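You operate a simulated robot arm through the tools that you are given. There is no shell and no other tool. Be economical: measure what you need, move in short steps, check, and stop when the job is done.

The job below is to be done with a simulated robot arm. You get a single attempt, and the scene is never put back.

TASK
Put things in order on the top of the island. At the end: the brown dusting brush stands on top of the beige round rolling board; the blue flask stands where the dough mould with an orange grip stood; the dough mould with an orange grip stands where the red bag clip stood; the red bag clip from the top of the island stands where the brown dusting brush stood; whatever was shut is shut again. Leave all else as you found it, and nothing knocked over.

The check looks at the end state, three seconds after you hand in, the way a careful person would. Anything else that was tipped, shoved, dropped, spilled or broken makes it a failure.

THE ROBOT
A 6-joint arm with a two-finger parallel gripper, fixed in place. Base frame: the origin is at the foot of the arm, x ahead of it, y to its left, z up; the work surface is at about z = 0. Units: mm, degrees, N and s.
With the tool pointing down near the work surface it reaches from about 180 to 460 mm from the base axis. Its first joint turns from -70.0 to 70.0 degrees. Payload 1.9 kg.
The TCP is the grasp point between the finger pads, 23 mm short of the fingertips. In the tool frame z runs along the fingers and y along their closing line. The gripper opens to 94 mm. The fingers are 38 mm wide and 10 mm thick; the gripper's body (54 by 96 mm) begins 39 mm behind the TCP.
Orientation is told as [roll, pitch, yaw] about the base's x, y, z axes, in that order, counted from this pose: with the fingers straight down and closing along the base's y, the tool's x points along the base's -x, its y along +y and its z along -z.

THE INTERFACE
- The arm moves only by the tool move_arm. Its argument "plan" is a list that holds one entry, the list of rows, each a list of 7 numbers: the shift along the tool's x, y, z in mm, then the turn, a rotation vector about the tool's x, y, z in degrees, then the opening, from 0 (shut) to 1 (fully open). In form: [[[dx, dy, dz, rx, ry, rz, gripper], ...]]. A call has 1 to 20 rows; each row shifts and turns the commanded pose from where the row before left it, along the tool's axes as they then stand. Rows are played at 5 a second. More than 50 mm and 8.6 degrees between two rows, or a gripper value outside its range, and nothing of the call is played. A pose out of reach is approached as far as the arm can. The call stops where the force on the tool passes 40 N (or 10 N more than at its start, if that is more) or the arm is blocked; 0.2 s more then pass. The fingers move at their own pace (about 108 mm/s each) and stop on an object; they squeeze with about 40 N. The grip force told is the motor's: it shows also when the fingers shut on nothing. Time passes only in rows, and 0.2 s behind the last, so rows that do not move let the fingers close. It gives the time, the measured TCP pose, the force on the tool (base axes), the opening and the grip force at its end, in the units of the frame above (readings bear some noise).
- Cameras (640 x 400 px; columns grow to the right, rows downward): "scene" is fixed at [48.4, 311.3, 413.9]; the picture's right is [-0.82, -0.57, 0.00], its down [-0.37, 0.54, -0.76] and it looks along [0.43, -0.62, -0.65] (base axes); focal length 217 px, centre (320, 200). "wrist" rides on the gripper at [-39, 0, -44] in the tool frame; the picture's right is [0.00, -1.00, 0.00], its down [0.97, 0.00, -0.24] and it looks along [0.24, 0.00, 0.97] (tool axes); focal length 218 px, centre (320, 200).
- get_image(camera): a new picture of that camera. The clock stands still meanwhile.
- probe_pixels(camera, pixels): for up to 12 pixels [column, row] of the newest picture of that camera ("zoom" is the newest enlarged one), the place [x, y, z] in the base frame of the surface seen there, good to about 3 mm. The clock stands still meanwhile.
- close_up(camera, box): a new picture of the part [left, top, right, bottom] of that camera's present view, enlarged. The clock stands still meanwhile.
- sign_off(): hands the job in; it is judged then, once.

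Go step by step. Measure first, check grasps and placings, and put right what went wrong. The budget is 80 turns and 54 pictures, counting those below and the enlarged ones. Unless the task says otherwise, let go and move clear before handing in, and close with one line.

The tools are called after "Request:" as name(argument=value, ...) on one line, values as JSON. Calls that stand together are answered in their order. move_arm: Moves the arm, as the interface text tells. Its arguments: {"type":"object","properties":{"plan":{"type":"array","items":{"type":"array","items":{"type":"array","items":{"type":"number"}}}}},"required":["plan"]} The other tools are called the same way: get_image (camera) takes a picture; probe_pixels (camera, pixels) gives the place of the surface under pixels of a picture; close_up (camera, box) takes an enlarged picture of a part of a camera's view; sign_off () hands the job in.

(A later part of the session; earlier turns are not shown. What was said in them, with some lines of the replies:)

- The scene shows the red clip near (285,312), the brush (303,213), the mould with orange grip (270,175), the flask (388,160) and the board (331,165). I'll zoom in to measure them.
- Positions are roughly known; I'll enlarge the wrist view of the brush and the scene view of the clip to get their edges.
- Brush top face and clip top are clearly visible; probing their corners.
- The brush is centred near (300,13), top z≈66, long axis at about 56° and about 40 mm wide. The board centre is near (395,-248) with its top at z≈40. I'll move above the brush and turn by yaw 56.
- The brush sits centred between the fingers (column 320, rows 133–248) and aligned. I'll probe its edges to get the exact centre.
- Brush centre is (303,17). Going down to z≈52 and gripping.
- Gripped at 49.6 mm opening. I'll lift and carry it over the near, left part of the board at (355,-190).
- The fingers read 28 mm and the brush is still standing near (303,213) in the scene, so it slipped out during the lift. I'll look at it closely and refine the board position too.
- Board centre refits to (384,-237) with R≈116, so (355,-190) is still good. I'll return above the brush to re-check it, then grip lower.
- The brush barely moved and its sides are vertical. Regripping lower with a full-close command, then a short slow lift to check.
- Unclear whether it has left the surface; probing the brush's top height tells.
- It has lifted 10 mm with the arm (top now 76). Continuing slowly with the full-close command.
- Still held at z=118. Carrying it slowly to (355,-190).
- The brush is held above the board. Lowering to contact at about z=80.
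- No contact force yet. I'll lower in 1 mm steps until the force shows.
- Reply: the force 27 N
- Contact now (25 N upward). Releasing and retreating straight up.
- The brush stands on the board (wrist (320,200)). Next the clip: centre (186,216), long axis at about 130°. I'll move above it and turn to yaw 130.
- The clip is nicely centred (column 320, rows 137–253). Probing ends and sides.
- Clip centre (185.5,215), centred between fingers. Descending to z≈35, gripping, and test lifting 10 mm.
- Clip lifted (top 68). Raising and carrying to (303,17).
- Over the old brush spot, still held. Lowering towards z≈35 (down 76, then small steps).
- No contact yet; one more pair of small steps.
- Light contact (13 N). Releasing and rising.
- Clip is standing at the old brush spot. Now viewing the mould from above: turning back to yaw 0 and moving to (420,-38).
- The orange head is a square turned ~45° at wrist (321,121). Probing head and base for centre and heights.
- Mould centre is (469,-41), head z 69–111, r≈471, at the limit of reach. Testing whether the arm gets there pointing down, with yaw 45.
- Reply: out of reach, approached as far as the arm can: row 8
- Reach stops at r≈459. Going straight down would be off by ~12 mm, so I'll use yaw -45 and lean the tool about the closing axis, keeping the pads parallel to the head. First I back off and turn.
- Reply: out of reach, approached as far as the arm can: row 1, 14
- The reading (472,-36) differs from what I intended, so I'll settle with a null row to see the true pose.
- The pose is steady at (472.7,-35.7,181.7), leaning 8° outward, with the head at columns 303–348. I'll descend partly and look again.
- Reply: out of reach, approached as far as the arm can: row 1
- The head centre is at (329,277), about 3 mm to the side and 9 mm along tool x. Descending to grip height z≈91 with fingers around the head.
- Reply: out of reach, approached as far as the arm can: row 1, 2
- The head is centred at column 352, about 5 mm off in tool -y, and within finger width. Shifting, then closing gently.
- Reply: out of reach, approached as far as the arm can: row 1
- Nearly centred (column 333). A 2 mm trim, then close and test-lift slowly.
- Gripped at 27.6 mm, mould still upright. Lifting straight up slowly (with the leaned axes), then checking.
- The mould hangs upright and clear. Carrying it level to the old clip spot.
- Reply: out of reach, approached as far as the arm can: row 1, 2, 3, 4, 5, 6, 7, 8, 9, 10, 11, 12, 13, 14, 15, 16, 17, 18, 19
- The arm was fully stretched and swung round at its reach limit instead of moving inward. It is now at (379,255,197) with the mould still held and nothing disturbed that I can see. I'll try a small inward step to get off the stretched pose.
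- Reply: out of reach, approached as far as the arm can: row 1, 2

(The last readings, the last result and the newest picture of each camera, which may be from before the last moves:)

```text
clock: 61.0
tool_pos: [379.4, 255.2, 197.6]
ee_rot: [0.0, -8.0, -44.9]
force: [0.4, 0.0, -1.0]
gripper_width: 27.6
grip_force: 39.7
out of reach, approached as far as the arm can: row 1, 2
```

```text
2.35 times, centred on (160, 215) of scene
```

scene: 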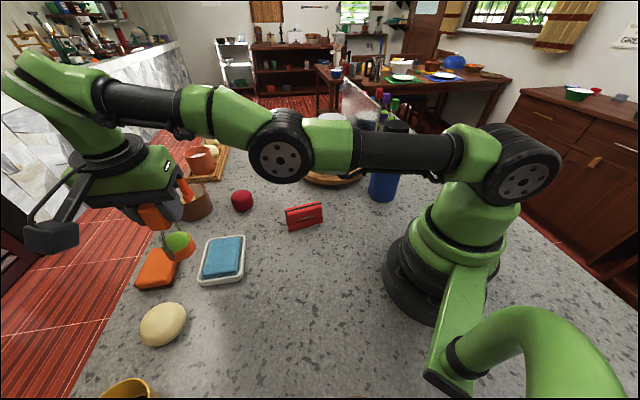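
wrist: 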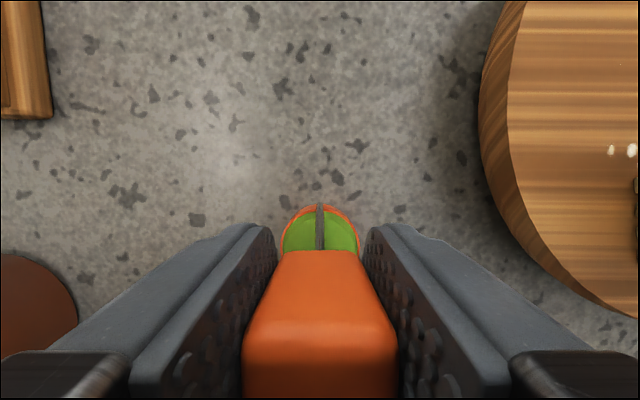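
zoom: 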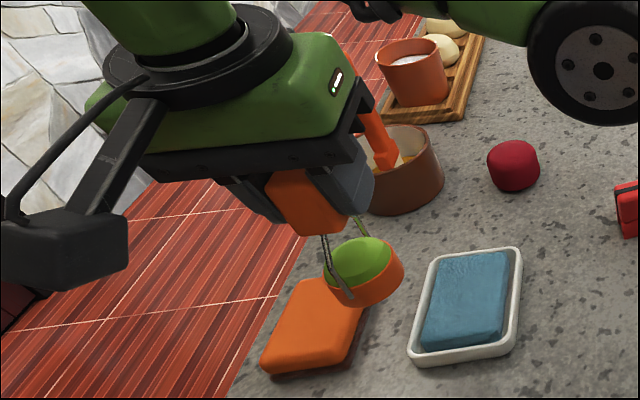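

The arm is stuck at its stretched pose. Downward moves freed it before, but the spoon in the pot is close by, so I first swing away along tool x towards azimuth 49°.

Request:
move_arm(plan=[[[10, 0, -1.4, 0, 0, 0, 0], [20, -1, -2.8, 0, 0, 0, 0], [20, -1, -2.8, 0, 0, 0, 0], [20, -2, -2.8, 0, 0, 0, 0], [20, -3, -2.8, 0, 0, 0, 0], [16, -3, -2.2, 0, 0, 0, 0], [10, -3, -1.4, 0, 0, 0, 0], [0, 0, 0, 0, 0, 0, 0]]])

Request:
get_image(camera="scene")

```text
clock: 62.8
tool_pos: [296.8, 338.5, 199.8]
ee_rot: [0.2, -8.0, -44.9]
force: [0.8, -0.1, -1.2]
gripper_width: 27.6
grip_force: 40.1
out of reach, approached as far as the arm can: row 2, 4, 6
```

```text
20 pictures are left
```

scene: 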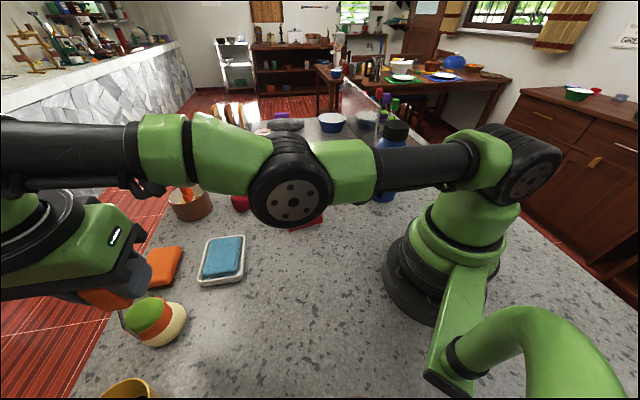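

r is now 450, slightly off the limit, and the mould hangs over the egg-shaped dough with clearance. Trying inward steps (tool -y).

Request:
move_arm(plan=[[[-1, -15, 0, 0, 0, 0, 0], [-1, -20, 0, 0, 0, 0, 0], [0, 0, 0, 0, 0, 0, 0]]])

```text
clock: 63.6
tool_pos: [272.6, 311.4, 199.2]
ee_rot: [0.3, -8.0, -45.0]
force: [0.5, -0.5, -0.9]
gripper_width: 27.6
grip_force: 40.4
out of reach, approached as far as the arm can: row 1
```

Free again. Continuing inward to (188,213).

Request:
move_arm(plan=[[[-1.4, -15, 0.2, 0, 0, 0, 0], [-1.4, -20, 0.2, 0, 0, 0, 0], [-1.4, -20, 0.2, 0, 0, 0, 0], [-1.4, -20, 0.2, 0, 0, 0, 0], [-1.4, -20, 0.2, 0, 0, 0, 0], [-1.4, -20, 0.2, 0, 0, 0, 0], [-1.4, -14.4, 0.2, 0, 0, 0, 0], [0, 0, 0, 0, 0, 0, 0]]])

Request:
get_image(camera="scene")

```text
clock: 65.4
tool_pos: [189.2, 211.8, 199.3]
ee_rot: [0.1, -8.0, -44.8]
force: [0.0, 0.0, -1.6]
gripper_width: 27.5
grip_force: 40.5
```

```text
19 pictures are left
```

scene: 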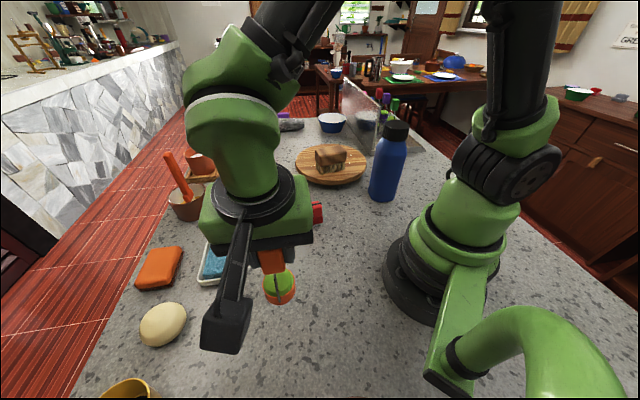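

Above the old clip spot with the mould upright; pot, spoon and dough unchanged. Lowering to just above the surface.

Request:
move_arm(plan=[[[1.4, 0, 9.9, 0, 0, 0, 0], [2.8, 0, 19.8, 0, 0, 0, 0], [3.5, 0, 24.8, 0, 0, 0, 0], [3.1, 0, 21.8, 0, 0, 0, 0], [2.2, 0, 15.8, 0, 0, 0, 0], [1, 0, 7, 0, 0, 0, 0], [0.4, 0, 3, 0, 0, 0, 0], [0, 0, 0, 0, 0, 0, 0]]])

Request:
close_up(camera="scene", box=[220, 230, 340, 360])

```text
clock: 67.2
tool_pos: [189.3, 213.9, 95.3]
ee_rot: [0.1, -8.0, -44.9]
force: [0.0, -0.3, -1.6]
gripper_width: 27.8
grip_force: 40.0
```

```text
3.08 times, centred on (280, 295) of scene
```

zoom: 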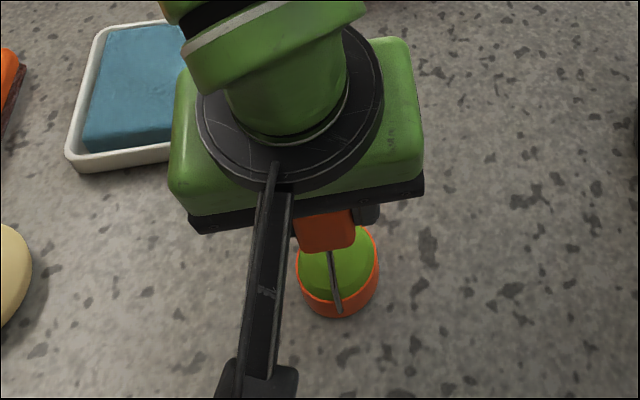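

Request:
move_arm(plan=[[[0.15, 0, 1, 0, 0, 0, 0], [0.1, 0, 0.7, 0, 0, 0, 0], [0, 0, 0, 0, 0, 0, 0]]])

Request:
move_arm(plan=[[[0.1, 0, 0.7, 0, 0, 0, 0], [0, 0, 0, 0, 0, 0, 0]]])

```text
clock: 68.0
tool_pos: [189.5, 212.6, 94.2]
ee_rot: [0.0, -8.0, -44.9]
force: [-0.3, -0.1, -0.4]
gripper_width: 27.6
grip_force: 39.8
```

```text
clock: 68.6
tool_pos: [190.6, 212.2, 93.2]
ee_rot: [0.0, -8.0, -44.8]
force: [-0.9, -0.5, -0.8]
gripper_width: 27.5
grip_force: 39.9
```

Request:
move_arm(plan=[[[0.1, 0, 0.7, 0, 0, 0, 0], [0, 0, 0, 0, 0, 0, 0]]])

Request:
probe_pixels(camera="zoom", pixels=[[335, 317], [377, 275], [302, 290], [372, 235], [340, 270]])

```text
clock: 69.2
tool_pos: [190.8, 213.0, 93.4]
ee_rot: [0.2, -8.0, -44.9]
force: [0.4, -0.1, -0.9]
gripper_width: 27.7
grip_force: 40.3
```

```text
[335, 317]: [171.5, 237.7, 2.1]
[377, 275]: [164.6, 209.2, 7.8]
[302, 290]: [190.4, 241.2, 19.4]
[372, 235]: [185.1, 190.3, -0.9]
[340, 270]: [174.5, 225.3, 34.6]
```

No contact yet. The base seems slightly towards +y, so I'll check with the wrist camera that the mould did not swing in the grip.

Request:
get_image(camera="wrist")

```text
17 pictures are left
```

wrist: 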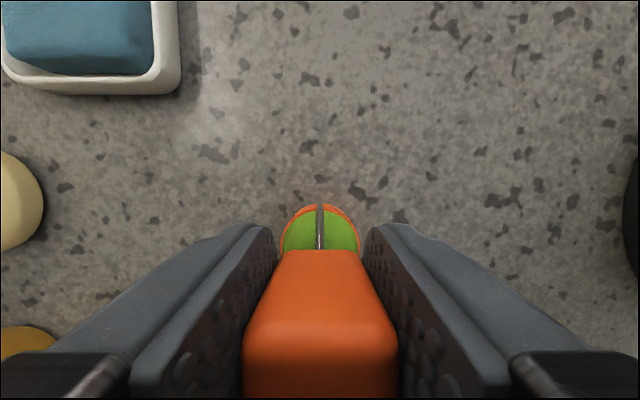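

The view matches the one at grasp, so there was no swing. Continuing down in small steps to contact.

Request:
move_arm(plan=[[[0.1, 0, 0.7, 0, 0, 0, 0], [0, 0, 0, 0, 0, 0, 0]]])

Request:
move_arm(plan=[[[0.1, 0, 0.6, 0, 0, 0, 0], [0, 0, 0, 0, 0, 0, 0]]])

```text
clock: 69.8
tool_pos: [189.7, 213.8, 91.3]
ee_rot: [0.2, -8.1, -44.9]
force: [-2.2, -2.7, 28.2]
gripper_width: 27.5
grip_force: 39.8
```

```text
clock: 70.4
tool_pos: [189.5, 214.6, 92.0]
ee_rot: [0.3, -8.0, -44.9]
force: [3.5, -2.9, 28.5]
gripper_width: 27.8
grip_force: 39.6
```

Contact at 28 N. Releasing and withdrawing along the tool axis.

Request:
move_arm(plan=[[[-0.1, 0, -0.8, 0, 0, 0, 0], [0, 0, 0, 0, 0, 0, 0.4], [0, 0, 0, 0, 0, 0, 0.6], [0, 0, 0, 0, 0, 0, 0.7], [0, 0, -15, 0, 0, 0, 0.7], [0, 0, -30, 0, 0, 0, 0.8], [0, 0, -40, 0, 0, 0, 1], [0, 0, -40, 0, 0, 0, 1], [0, 0, -20, 0, 8, 0, 1], [0, 0, 0, 0, 0, 0, 1]]])

Request:
get_image(camera="wrist")

Request:
get_image(camera="scene")

```text
clock: 72.6
tool_pos: [174.3, 226.2, 237.9]
ee_rot: [0.2, 0.0, -44.9]
force: [0.6, 0.4, 0.9]
gripper_width: 94.2
grip_force: 0.0
```

```text
16 pictures are left
```

wrist: 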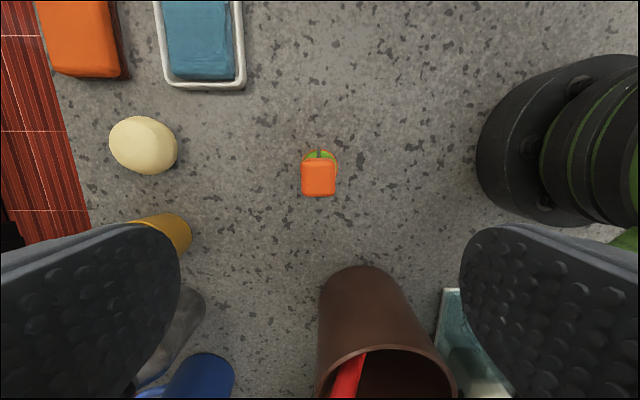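

```text
15 pictures are left
```

scene: 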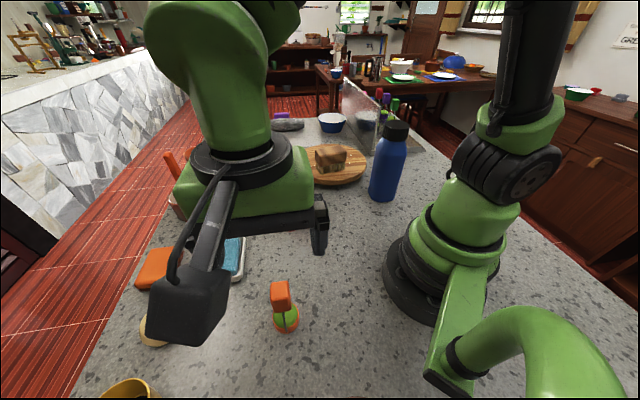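

The mould stands at the old clip spot, upright. Now the flask: raising, turning to yaw 0 and going round via (300,0) to look down on it from z≈290.

Request:
move_arm(plan=[[[0, 0, -5, 0, 0, -7.5, 1], [0, 0, -5, 0, 0, -7.5, 1], [0, 0, -5, 0, 0, -7.5, 1], [0, 0, -5, 0, 0, -7.5, 1], [0, 0, -5, 0, 0, -7.5, 1], [0, 0, -5, 0, 0, -7.5, 1], [-21, -37.7, 0, 0, 0, 0, 1], [-21, -37.7, 0, 0, 0, 0, 1], [-21, -37.7, 0, 0, 0, 0, 1], [-21, -37.7, 0, 0, 0, 0, 1], [-21, -37.7, 0, 0, 0, 0, 1], [-21, -37.7, 0, 0, 0, 0, 1], [20, -36, -6, 0, 0, 0, 1], [20, -36, -6, 0, 0, 0, 1], [20, -36, -6, 0, 0, 0, 1], [20, -36, -6, 0, 0, 0, 1], [20, -36, -6, 0, 0, 0, 1], [0, 0, 0, 0, 0, 0, 1]]])

Request:
get_image(camera="wrist")

```text
clock: 76.4
tool_pos: [199.3, -179.0, 294.2]
ee_rot: [0.2, -0.1, 0.2]
force: [-0.2, -0.3, -0.2]
gripper_width: 94.1
grip_force: 0.1
```

```text
14 pictures are left
```

wrist: 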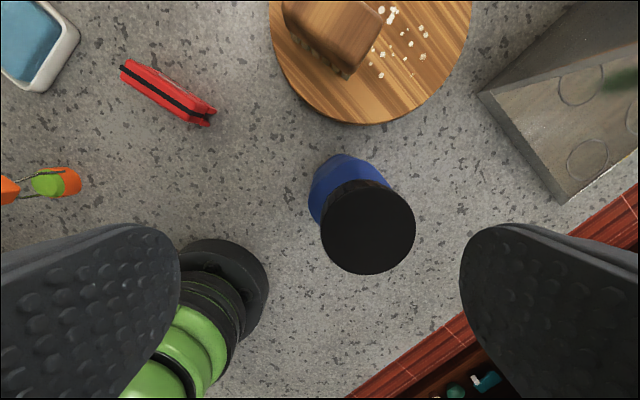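

The flask cap is at wrist (367,227) and well clear of its surroundings. Probing cap and body.

Request:
probe_pixels(camera="wrist", pixels=[[367, 227], [325, 227], [409, 227], [367, 185], [367, 268], [340, 165], [320, 200], [340, 158]])

Request:
close_up(camera="scene", box=[345, 105, 435, 215])

Request:
probe_pixels(camera="zoom", pixels=[[310, 60], [310, 90], [310, 125], [310, 145], [310, 180], [310, 220], [310, 300], [310, 340]])

```text
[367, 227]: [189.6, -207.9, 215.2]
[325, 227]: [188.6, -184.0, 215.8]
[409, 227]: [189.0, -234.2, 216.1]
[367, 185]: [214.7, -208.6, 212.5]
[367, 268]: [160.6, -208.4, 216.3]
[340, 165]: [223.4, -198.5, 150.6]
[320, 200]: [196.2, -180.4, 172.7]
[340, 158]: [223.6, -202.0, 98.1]
```

```text
3.64 times, centred on (390, 160) of scene
```

zoom: 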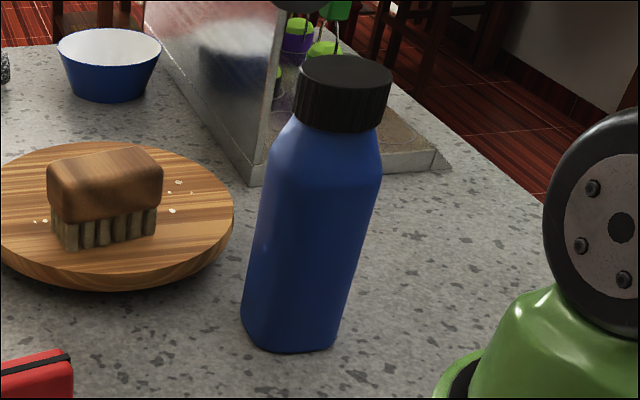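

```text
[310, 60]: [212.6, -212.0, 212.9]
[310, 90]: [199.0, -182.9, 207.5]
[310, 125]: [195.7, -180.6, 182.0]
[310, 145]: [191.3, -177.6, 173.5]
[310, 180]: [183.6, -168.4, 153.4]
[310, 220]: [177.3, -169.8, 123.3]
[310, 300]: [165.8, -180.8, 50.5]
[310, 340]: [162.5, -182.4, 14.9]
```

Cap: centre (188.5,-208.5), Ø≈56, z 180–216. I'll position over it with yaw -5 and lean 14° outward, so the arm stays inside its reach at the mould's old spot.

Request:
move_arm(plan=[[[10.8, -29.5, 0, 0, 0, 5.2, 1], [0, 0, 0, 0, -7, 0, 1], [0, 0, 0, 0, -7, 0, 1], [0, 0, 0, 0, 0, 0, 1], [0, 0, 0, 0, 0, 0, 1]]])

Request:
get_image(camera="wrist")

```text
clock: 77.6
tool_pos: [189.6, -208.8, 294.7]
ee_rot: [0.2, -14.2, -5.2]
force: [0.4, 0.3, -0.5]
gripper_width: 94.1
grip_force: 0.0
```

```text
12 pictures are left
```

wrist: 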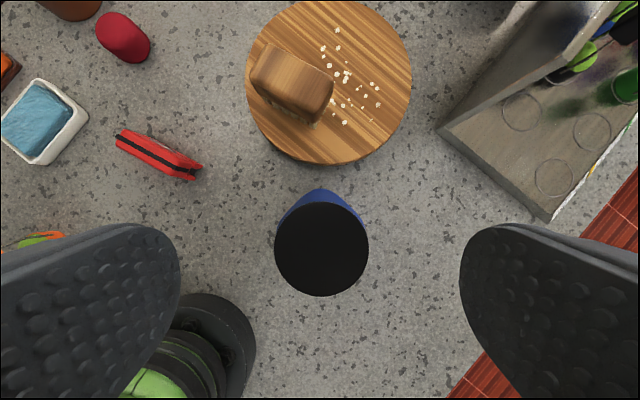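

Cap is centred (column 321). Going straight down to z≈202, gripping the cap, and test-lifting 6 mm.

Request:
move_arm(plan=[[[6, 0, 24, 0, 0, 0, 1], [6, 0, 24, 0, 0, 0, 1], [6, 0, 24, 0, 0, 0, 1], [4.3, 0, 17.2, 0, 0, 0, 1], [0, 0, 0, 0, 0, 0, 1], [0, 0, 0, 0, 0, 0, 0.65], [0, 0, 0, 0, 0, 0, 0], [0, 0, 0, 0, 0, 0, 0], [0, 0, 0, 0, 0, 0, 0], [0, 0, 0, 0, 0, 0, 0]]])

Request:
move_arm(plan=[[[-0.5, 0, -2, 0, 0, 0, 0], [-0.5, 0, -2, 0, 0, 0, 0], [-0.5, 0, -2, 0, 0, 0, 0], [0, 0, 0, 0, 0, 0, 0]]])

Request:
close_up(camera="scene", box=[325, 75, 445, 215])

```text
clock: 79.8
tool_pos: [190.6, -206.8, 203.1]
ee_rot: [0.1, -14.1, -5.1]
force: [-0.2, -0.9, -0.6]
gripper_width: 57.6
grip_force: 40.0
```

```text
clock: 80.8
tool_pos: [190.0, -208.5, 208.9]
ee_rot: [0.1, -14.1, -5.1]
force: [-0.1, 0.5, -3.1]
gripper_width: 57.5
grip_force: 39.9
```

```text
2.86 times, centred on (385, 145) of scene
```

zoom: 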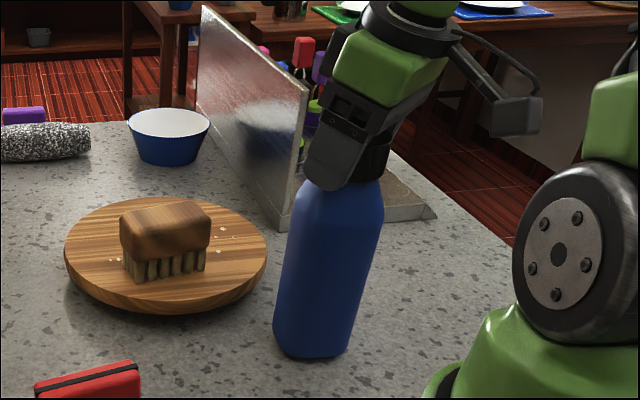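

Held with no slip. Lifting a further 65 mm slowly, then checking the flask.

Request:
move_arm(plan=[[[-1, 0, -4, 0, 0, 0, 0], [-1.7, 0, -7, 0, 0, 0, 0], [-2.6, 0, -10.4, 0, 0, 0, 0], [-2.6, 0, -10.4, 0, 0, 0, 0], [-2.6, 0, -10.4, 0, 0, 0, 0], [-2.6, 0, -10.4, 0, 0, 0, 0], [-1.7, 0, -7, 0, 0, 0, 0], [-0.9, 0, -3.4, 0, 0, 0, 0], [0, 0, 0, 0, 0, 0, 0]]])

Request:
close_up(camera="scene", box=[325, 50, 445, 215])

```text
clock: 82.8
tool_pos: [190.5, -209.0, 275.0]
ee_rot: [0.0, -14.1, -5.3]
force: [0.0, 0.1, -2.8]
gripper_width: 57.2
grip_force: 40.3
```

```text
2.42 times, centred on (385, 132) of scene
```

zoom: 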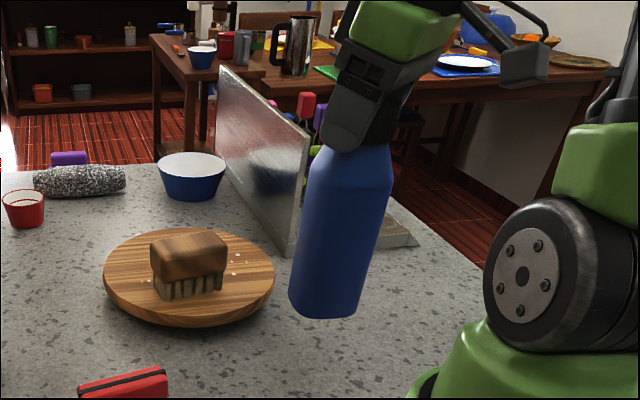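

Flask is held and clear. Moving to (290,-41) at this height, away from the brush.

Request:
move_arm(plan=[[[-3.5, 8, 0.9, 0, 0, 0, 0], [-7.5, 16, 1.87, 0, 0, 0, 0], [-7.5, 16, 1.87, 0, 0, 0, 0], [-7.5, 16, 1.87, 0, 0, 0, 0], [-7.5, 16, 1.87, 0, 0, 0, 0], [-7.5, 16, 1.87, 0, 0, 0, 0], [-7.5, 16, 1.87, 0, 0, 0, 0], [-7.5, 16, 1.87, 0, 0, 0, 0], [-7.5, 16, 1.87, 0, 0, 0, 0], [-7.5, 16, 1.87, 0, 0, 0, 0], [-7.5, 16, 1.87, 0, 0, 0, 0], [-3.5, 8, 0.9, 0, 0, 0, 0], [0, 0, 0, 0, 0, 0, 0]]])

```text
clock: 85.6
tool_pos: [289.5, -39.8, 274.9]
ee_rot: [0.1, -14.1, -5.2]
force: [0.4, 0.2, -2.9]
gripper_width: 57.4
grip_force: 39.9
```

Continuing outward to (420,-39), lowering to z≈240 after clearing the clip.

Request:
move_arm(plan=[[[-14, 1.3, 3.5, 0, 0, 0, 0], [-14, 1.3, 3.5, 0, 0, 0, 0], [-14, 1.3, 3.5, 0, 0, 0, 0], [-12.6, 1.4, 9.2, 0, 0, 0, 0], [-12.6, 1.4, 9.2, 0, 0, 0, 0], [-12.6, 1.4, 9.2, 0, 0, 0, 0], [-12.6, 1.4, 9.2, 0, 0, 0, 0], [-12.6, 1.4, 9.2, 0, 0, 0, 0], [-12.6, 1.4, 9.2, 0, 0, 0, 0], [0, 0, 0, 0, 0, 0, 0]]])

Request:
get_image(camera="scene")

```text
clock: 87.8
tool_pos: [422.8, -38.8, 240.8]
ee_rot: [0.2, -14.1, -5.1]
force: [-0.2, -0.4, -3.1]
gripper_width: 57.5
grip_force: 40.2
```

```text
9 pictures are left
```

scene: 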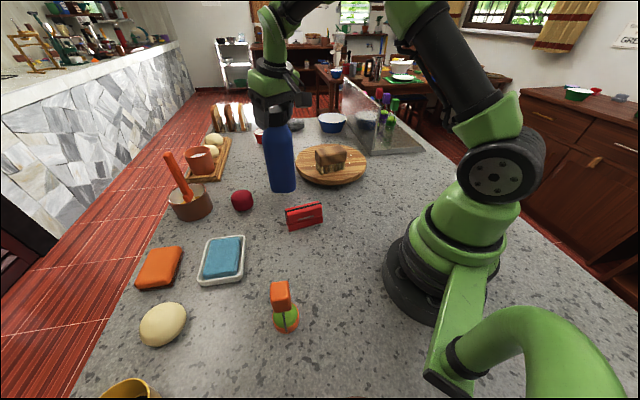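

Everything else unchanged and the flask is upright. Last 49 mm outward, lowering to z≈216.

Request:
move_arm(plan=[[[-8.3, 0.9, 7.2, 0, 0, 0, 0], [-8.3, 0.9, 7.2, 0, 0, 0, 0], [-8.3, 0.9, 7.2, 0, 0, 0, 0], [-8.3, 0.9, 7.2, 0, 0, 0, 0], [-8.3, 0.9, 7.2, 0, 0, 0, 0], [0, 0, 0, 0, 0, 0, 0]]])

```text
clock: 89.2
tool_pos: [470.2, -40.8, 215.0]
ee_rot: [0.1, -14.1, -5.1]
force: [0.2, 0.8, -2.5]
gripper_width: 57.2
grip_force: 40.0
```

In reach with no clipping. Lowering to about 205, then feeling for contact.

Request:
move_arm(plan=[[[1.2, 0, 4.8, 0, 0, 0, 0], [0.8, 0, 3, 0, 0, 0, 0], [0.4, 0, 1.5, 0, 0, 0, 0], [0, 0, 0, 0, 0, 0, 0]]])

Request:
move_arm(plan=[[[0.25, 0, 1, 0, 0, 0, 0], [0, 0, 0, 0, 0, 0, 0]]])

Request:
move_arm(plan=[[[0.2, 0, 0.7, 0, 0, 0, 0], [0, 0, 0, 0, 0, 0, 0]]])

```text
clock: 90.2
tool_pos: [470.5, -38.8, 204.5]
ee_rot: [0.1, -14.1, -5.2]
force: [-0.6, 0.0, -2.6]
gripper_width: 57.5
grip_force: 39.9
```

```text
clock: 90.8
tool_pos: [470.1, -40.9, 203.3]
ee_rot: [0.2, -14.1, -5.2]
force: [-0.7, 0.7, -2.7]
gripper_width: 57.3
grip_force: 39.6
```

```text
clock: 91.4
tool_pos: [470.8, -40.3, 202.6]
ee_rot: [0.1, -14.1, -5.2]
force: [-0.1, -0.8, -2.8]
gripper_width: 57.3
grip_force: 39.8
```

Request:
move_arm(plan=[[[0.15, 0, 0.6, 0, 0, 0, 0], [0, 0, 0, 0, 0, 0, 0]]])

Request:
close_up(camera="scene", box=[235, 100, 335, 215])

```text
clock: 92.0
tool_pos: [469.5, -39.9, 202.7]
ee_rot: [0.1, -14.2, -5.2]
force: [-0.1, 0.2, -2.0]
gripper_width: 57.3
grip_force: 39.9
```

```text
3.48 times, centred on (285, 158) of scene
```

zoom: 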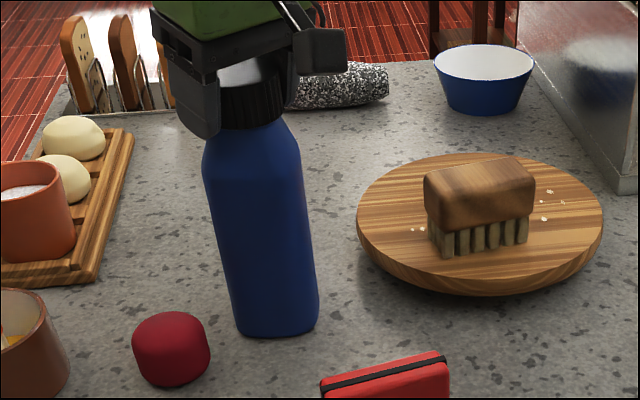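

Near the surface; a few more fine steps until the force turns.

Request:
move_arm(plan=[[[0.15, 0, 0.6, 0, 0, 0, 0], [0, 0, 0, 0, 0, 0, 0]]])

Request:
move_arm(plan=[[[0.1, 0, 0.4, 0, 0, 0, 0], [0, 0, 0, 0, 0, 0, 0]]])

```text
clock: 92.6
tool_pos: [470.7, -39.7, 201.8]
ee_rot: [0.1, -14.1, -5.1]
force: [0.0, 0.3, 0.7]
gripper_width: 57.5
grip_force: 40.3
```

```text
clock: 93.2
tool_pos: [470.7, -40.9, 200.9]
ee_rot: [0.1, -14.2, -5.1]
force: [0.1, 1.7, 6.4]
gripper_width: 57.3
grip_force: 40.0
```

Contact (6 N). Opening and withdrawing along the leaned tool axis.

Request:
move_arm(plan=[[[0, 0, 0, 0, 0, 0, 0.75], [0, 0, 0, 0, 0, 0, 0.9], [0, 0, 0, 0, 0, 0, 1], [0, 0, 0, 0, 0, 0, 1], [0, 0, -10, 0, 0, 0, 1], [0, 0, -20, 0, 0, 0, 1], [0, 0, -30, 0, 0, 0, 1], [0, 0, -30, 0, 0, 0, 1], [30, 0, 0, 0, 0, 0, 1], [40, 0, 0, 0, 0, 0, 1], [40, 0, 0, 0, 0, 0, 1], [0, 0, 0, 0, 0, 0, 1]]])

Request:
get_image(camera="scene")

Request:
get_image(camera="wrist")

```text
clock: 95.8
tool_pos: [339.8, -29.1, 261.8]
ee_rot: [0.2, -14.3, -5.3]
force: [-0.3, -0.1, -1.0]
gripper_width: 94.1
grip_force: 0.0
```

```text
7 pictures are left
```

scene: 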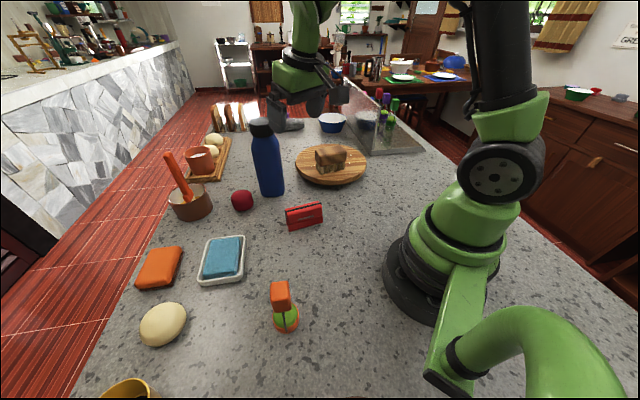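

```text
6 pictures are left
```

wrist: 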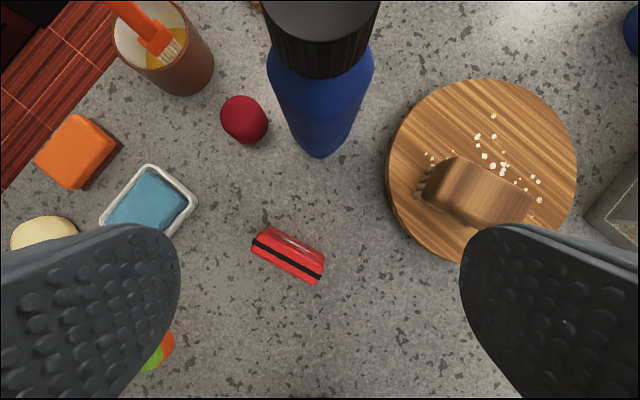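

The final pictures show all four items upright in place: flask base at scene (270,190), clip (303,215), mould (286,320) and brush on the board (330,160). Nothing else has moved, and the gripper is open and clear, so I'm handing in.

Request:
sign_off()

```text
The job is handed in.
```

The brush is on the round board, the flask is where the mould stood, the mould is where the clip stood and the clip is where the brush stood, all upright with nothing else visibly moved.
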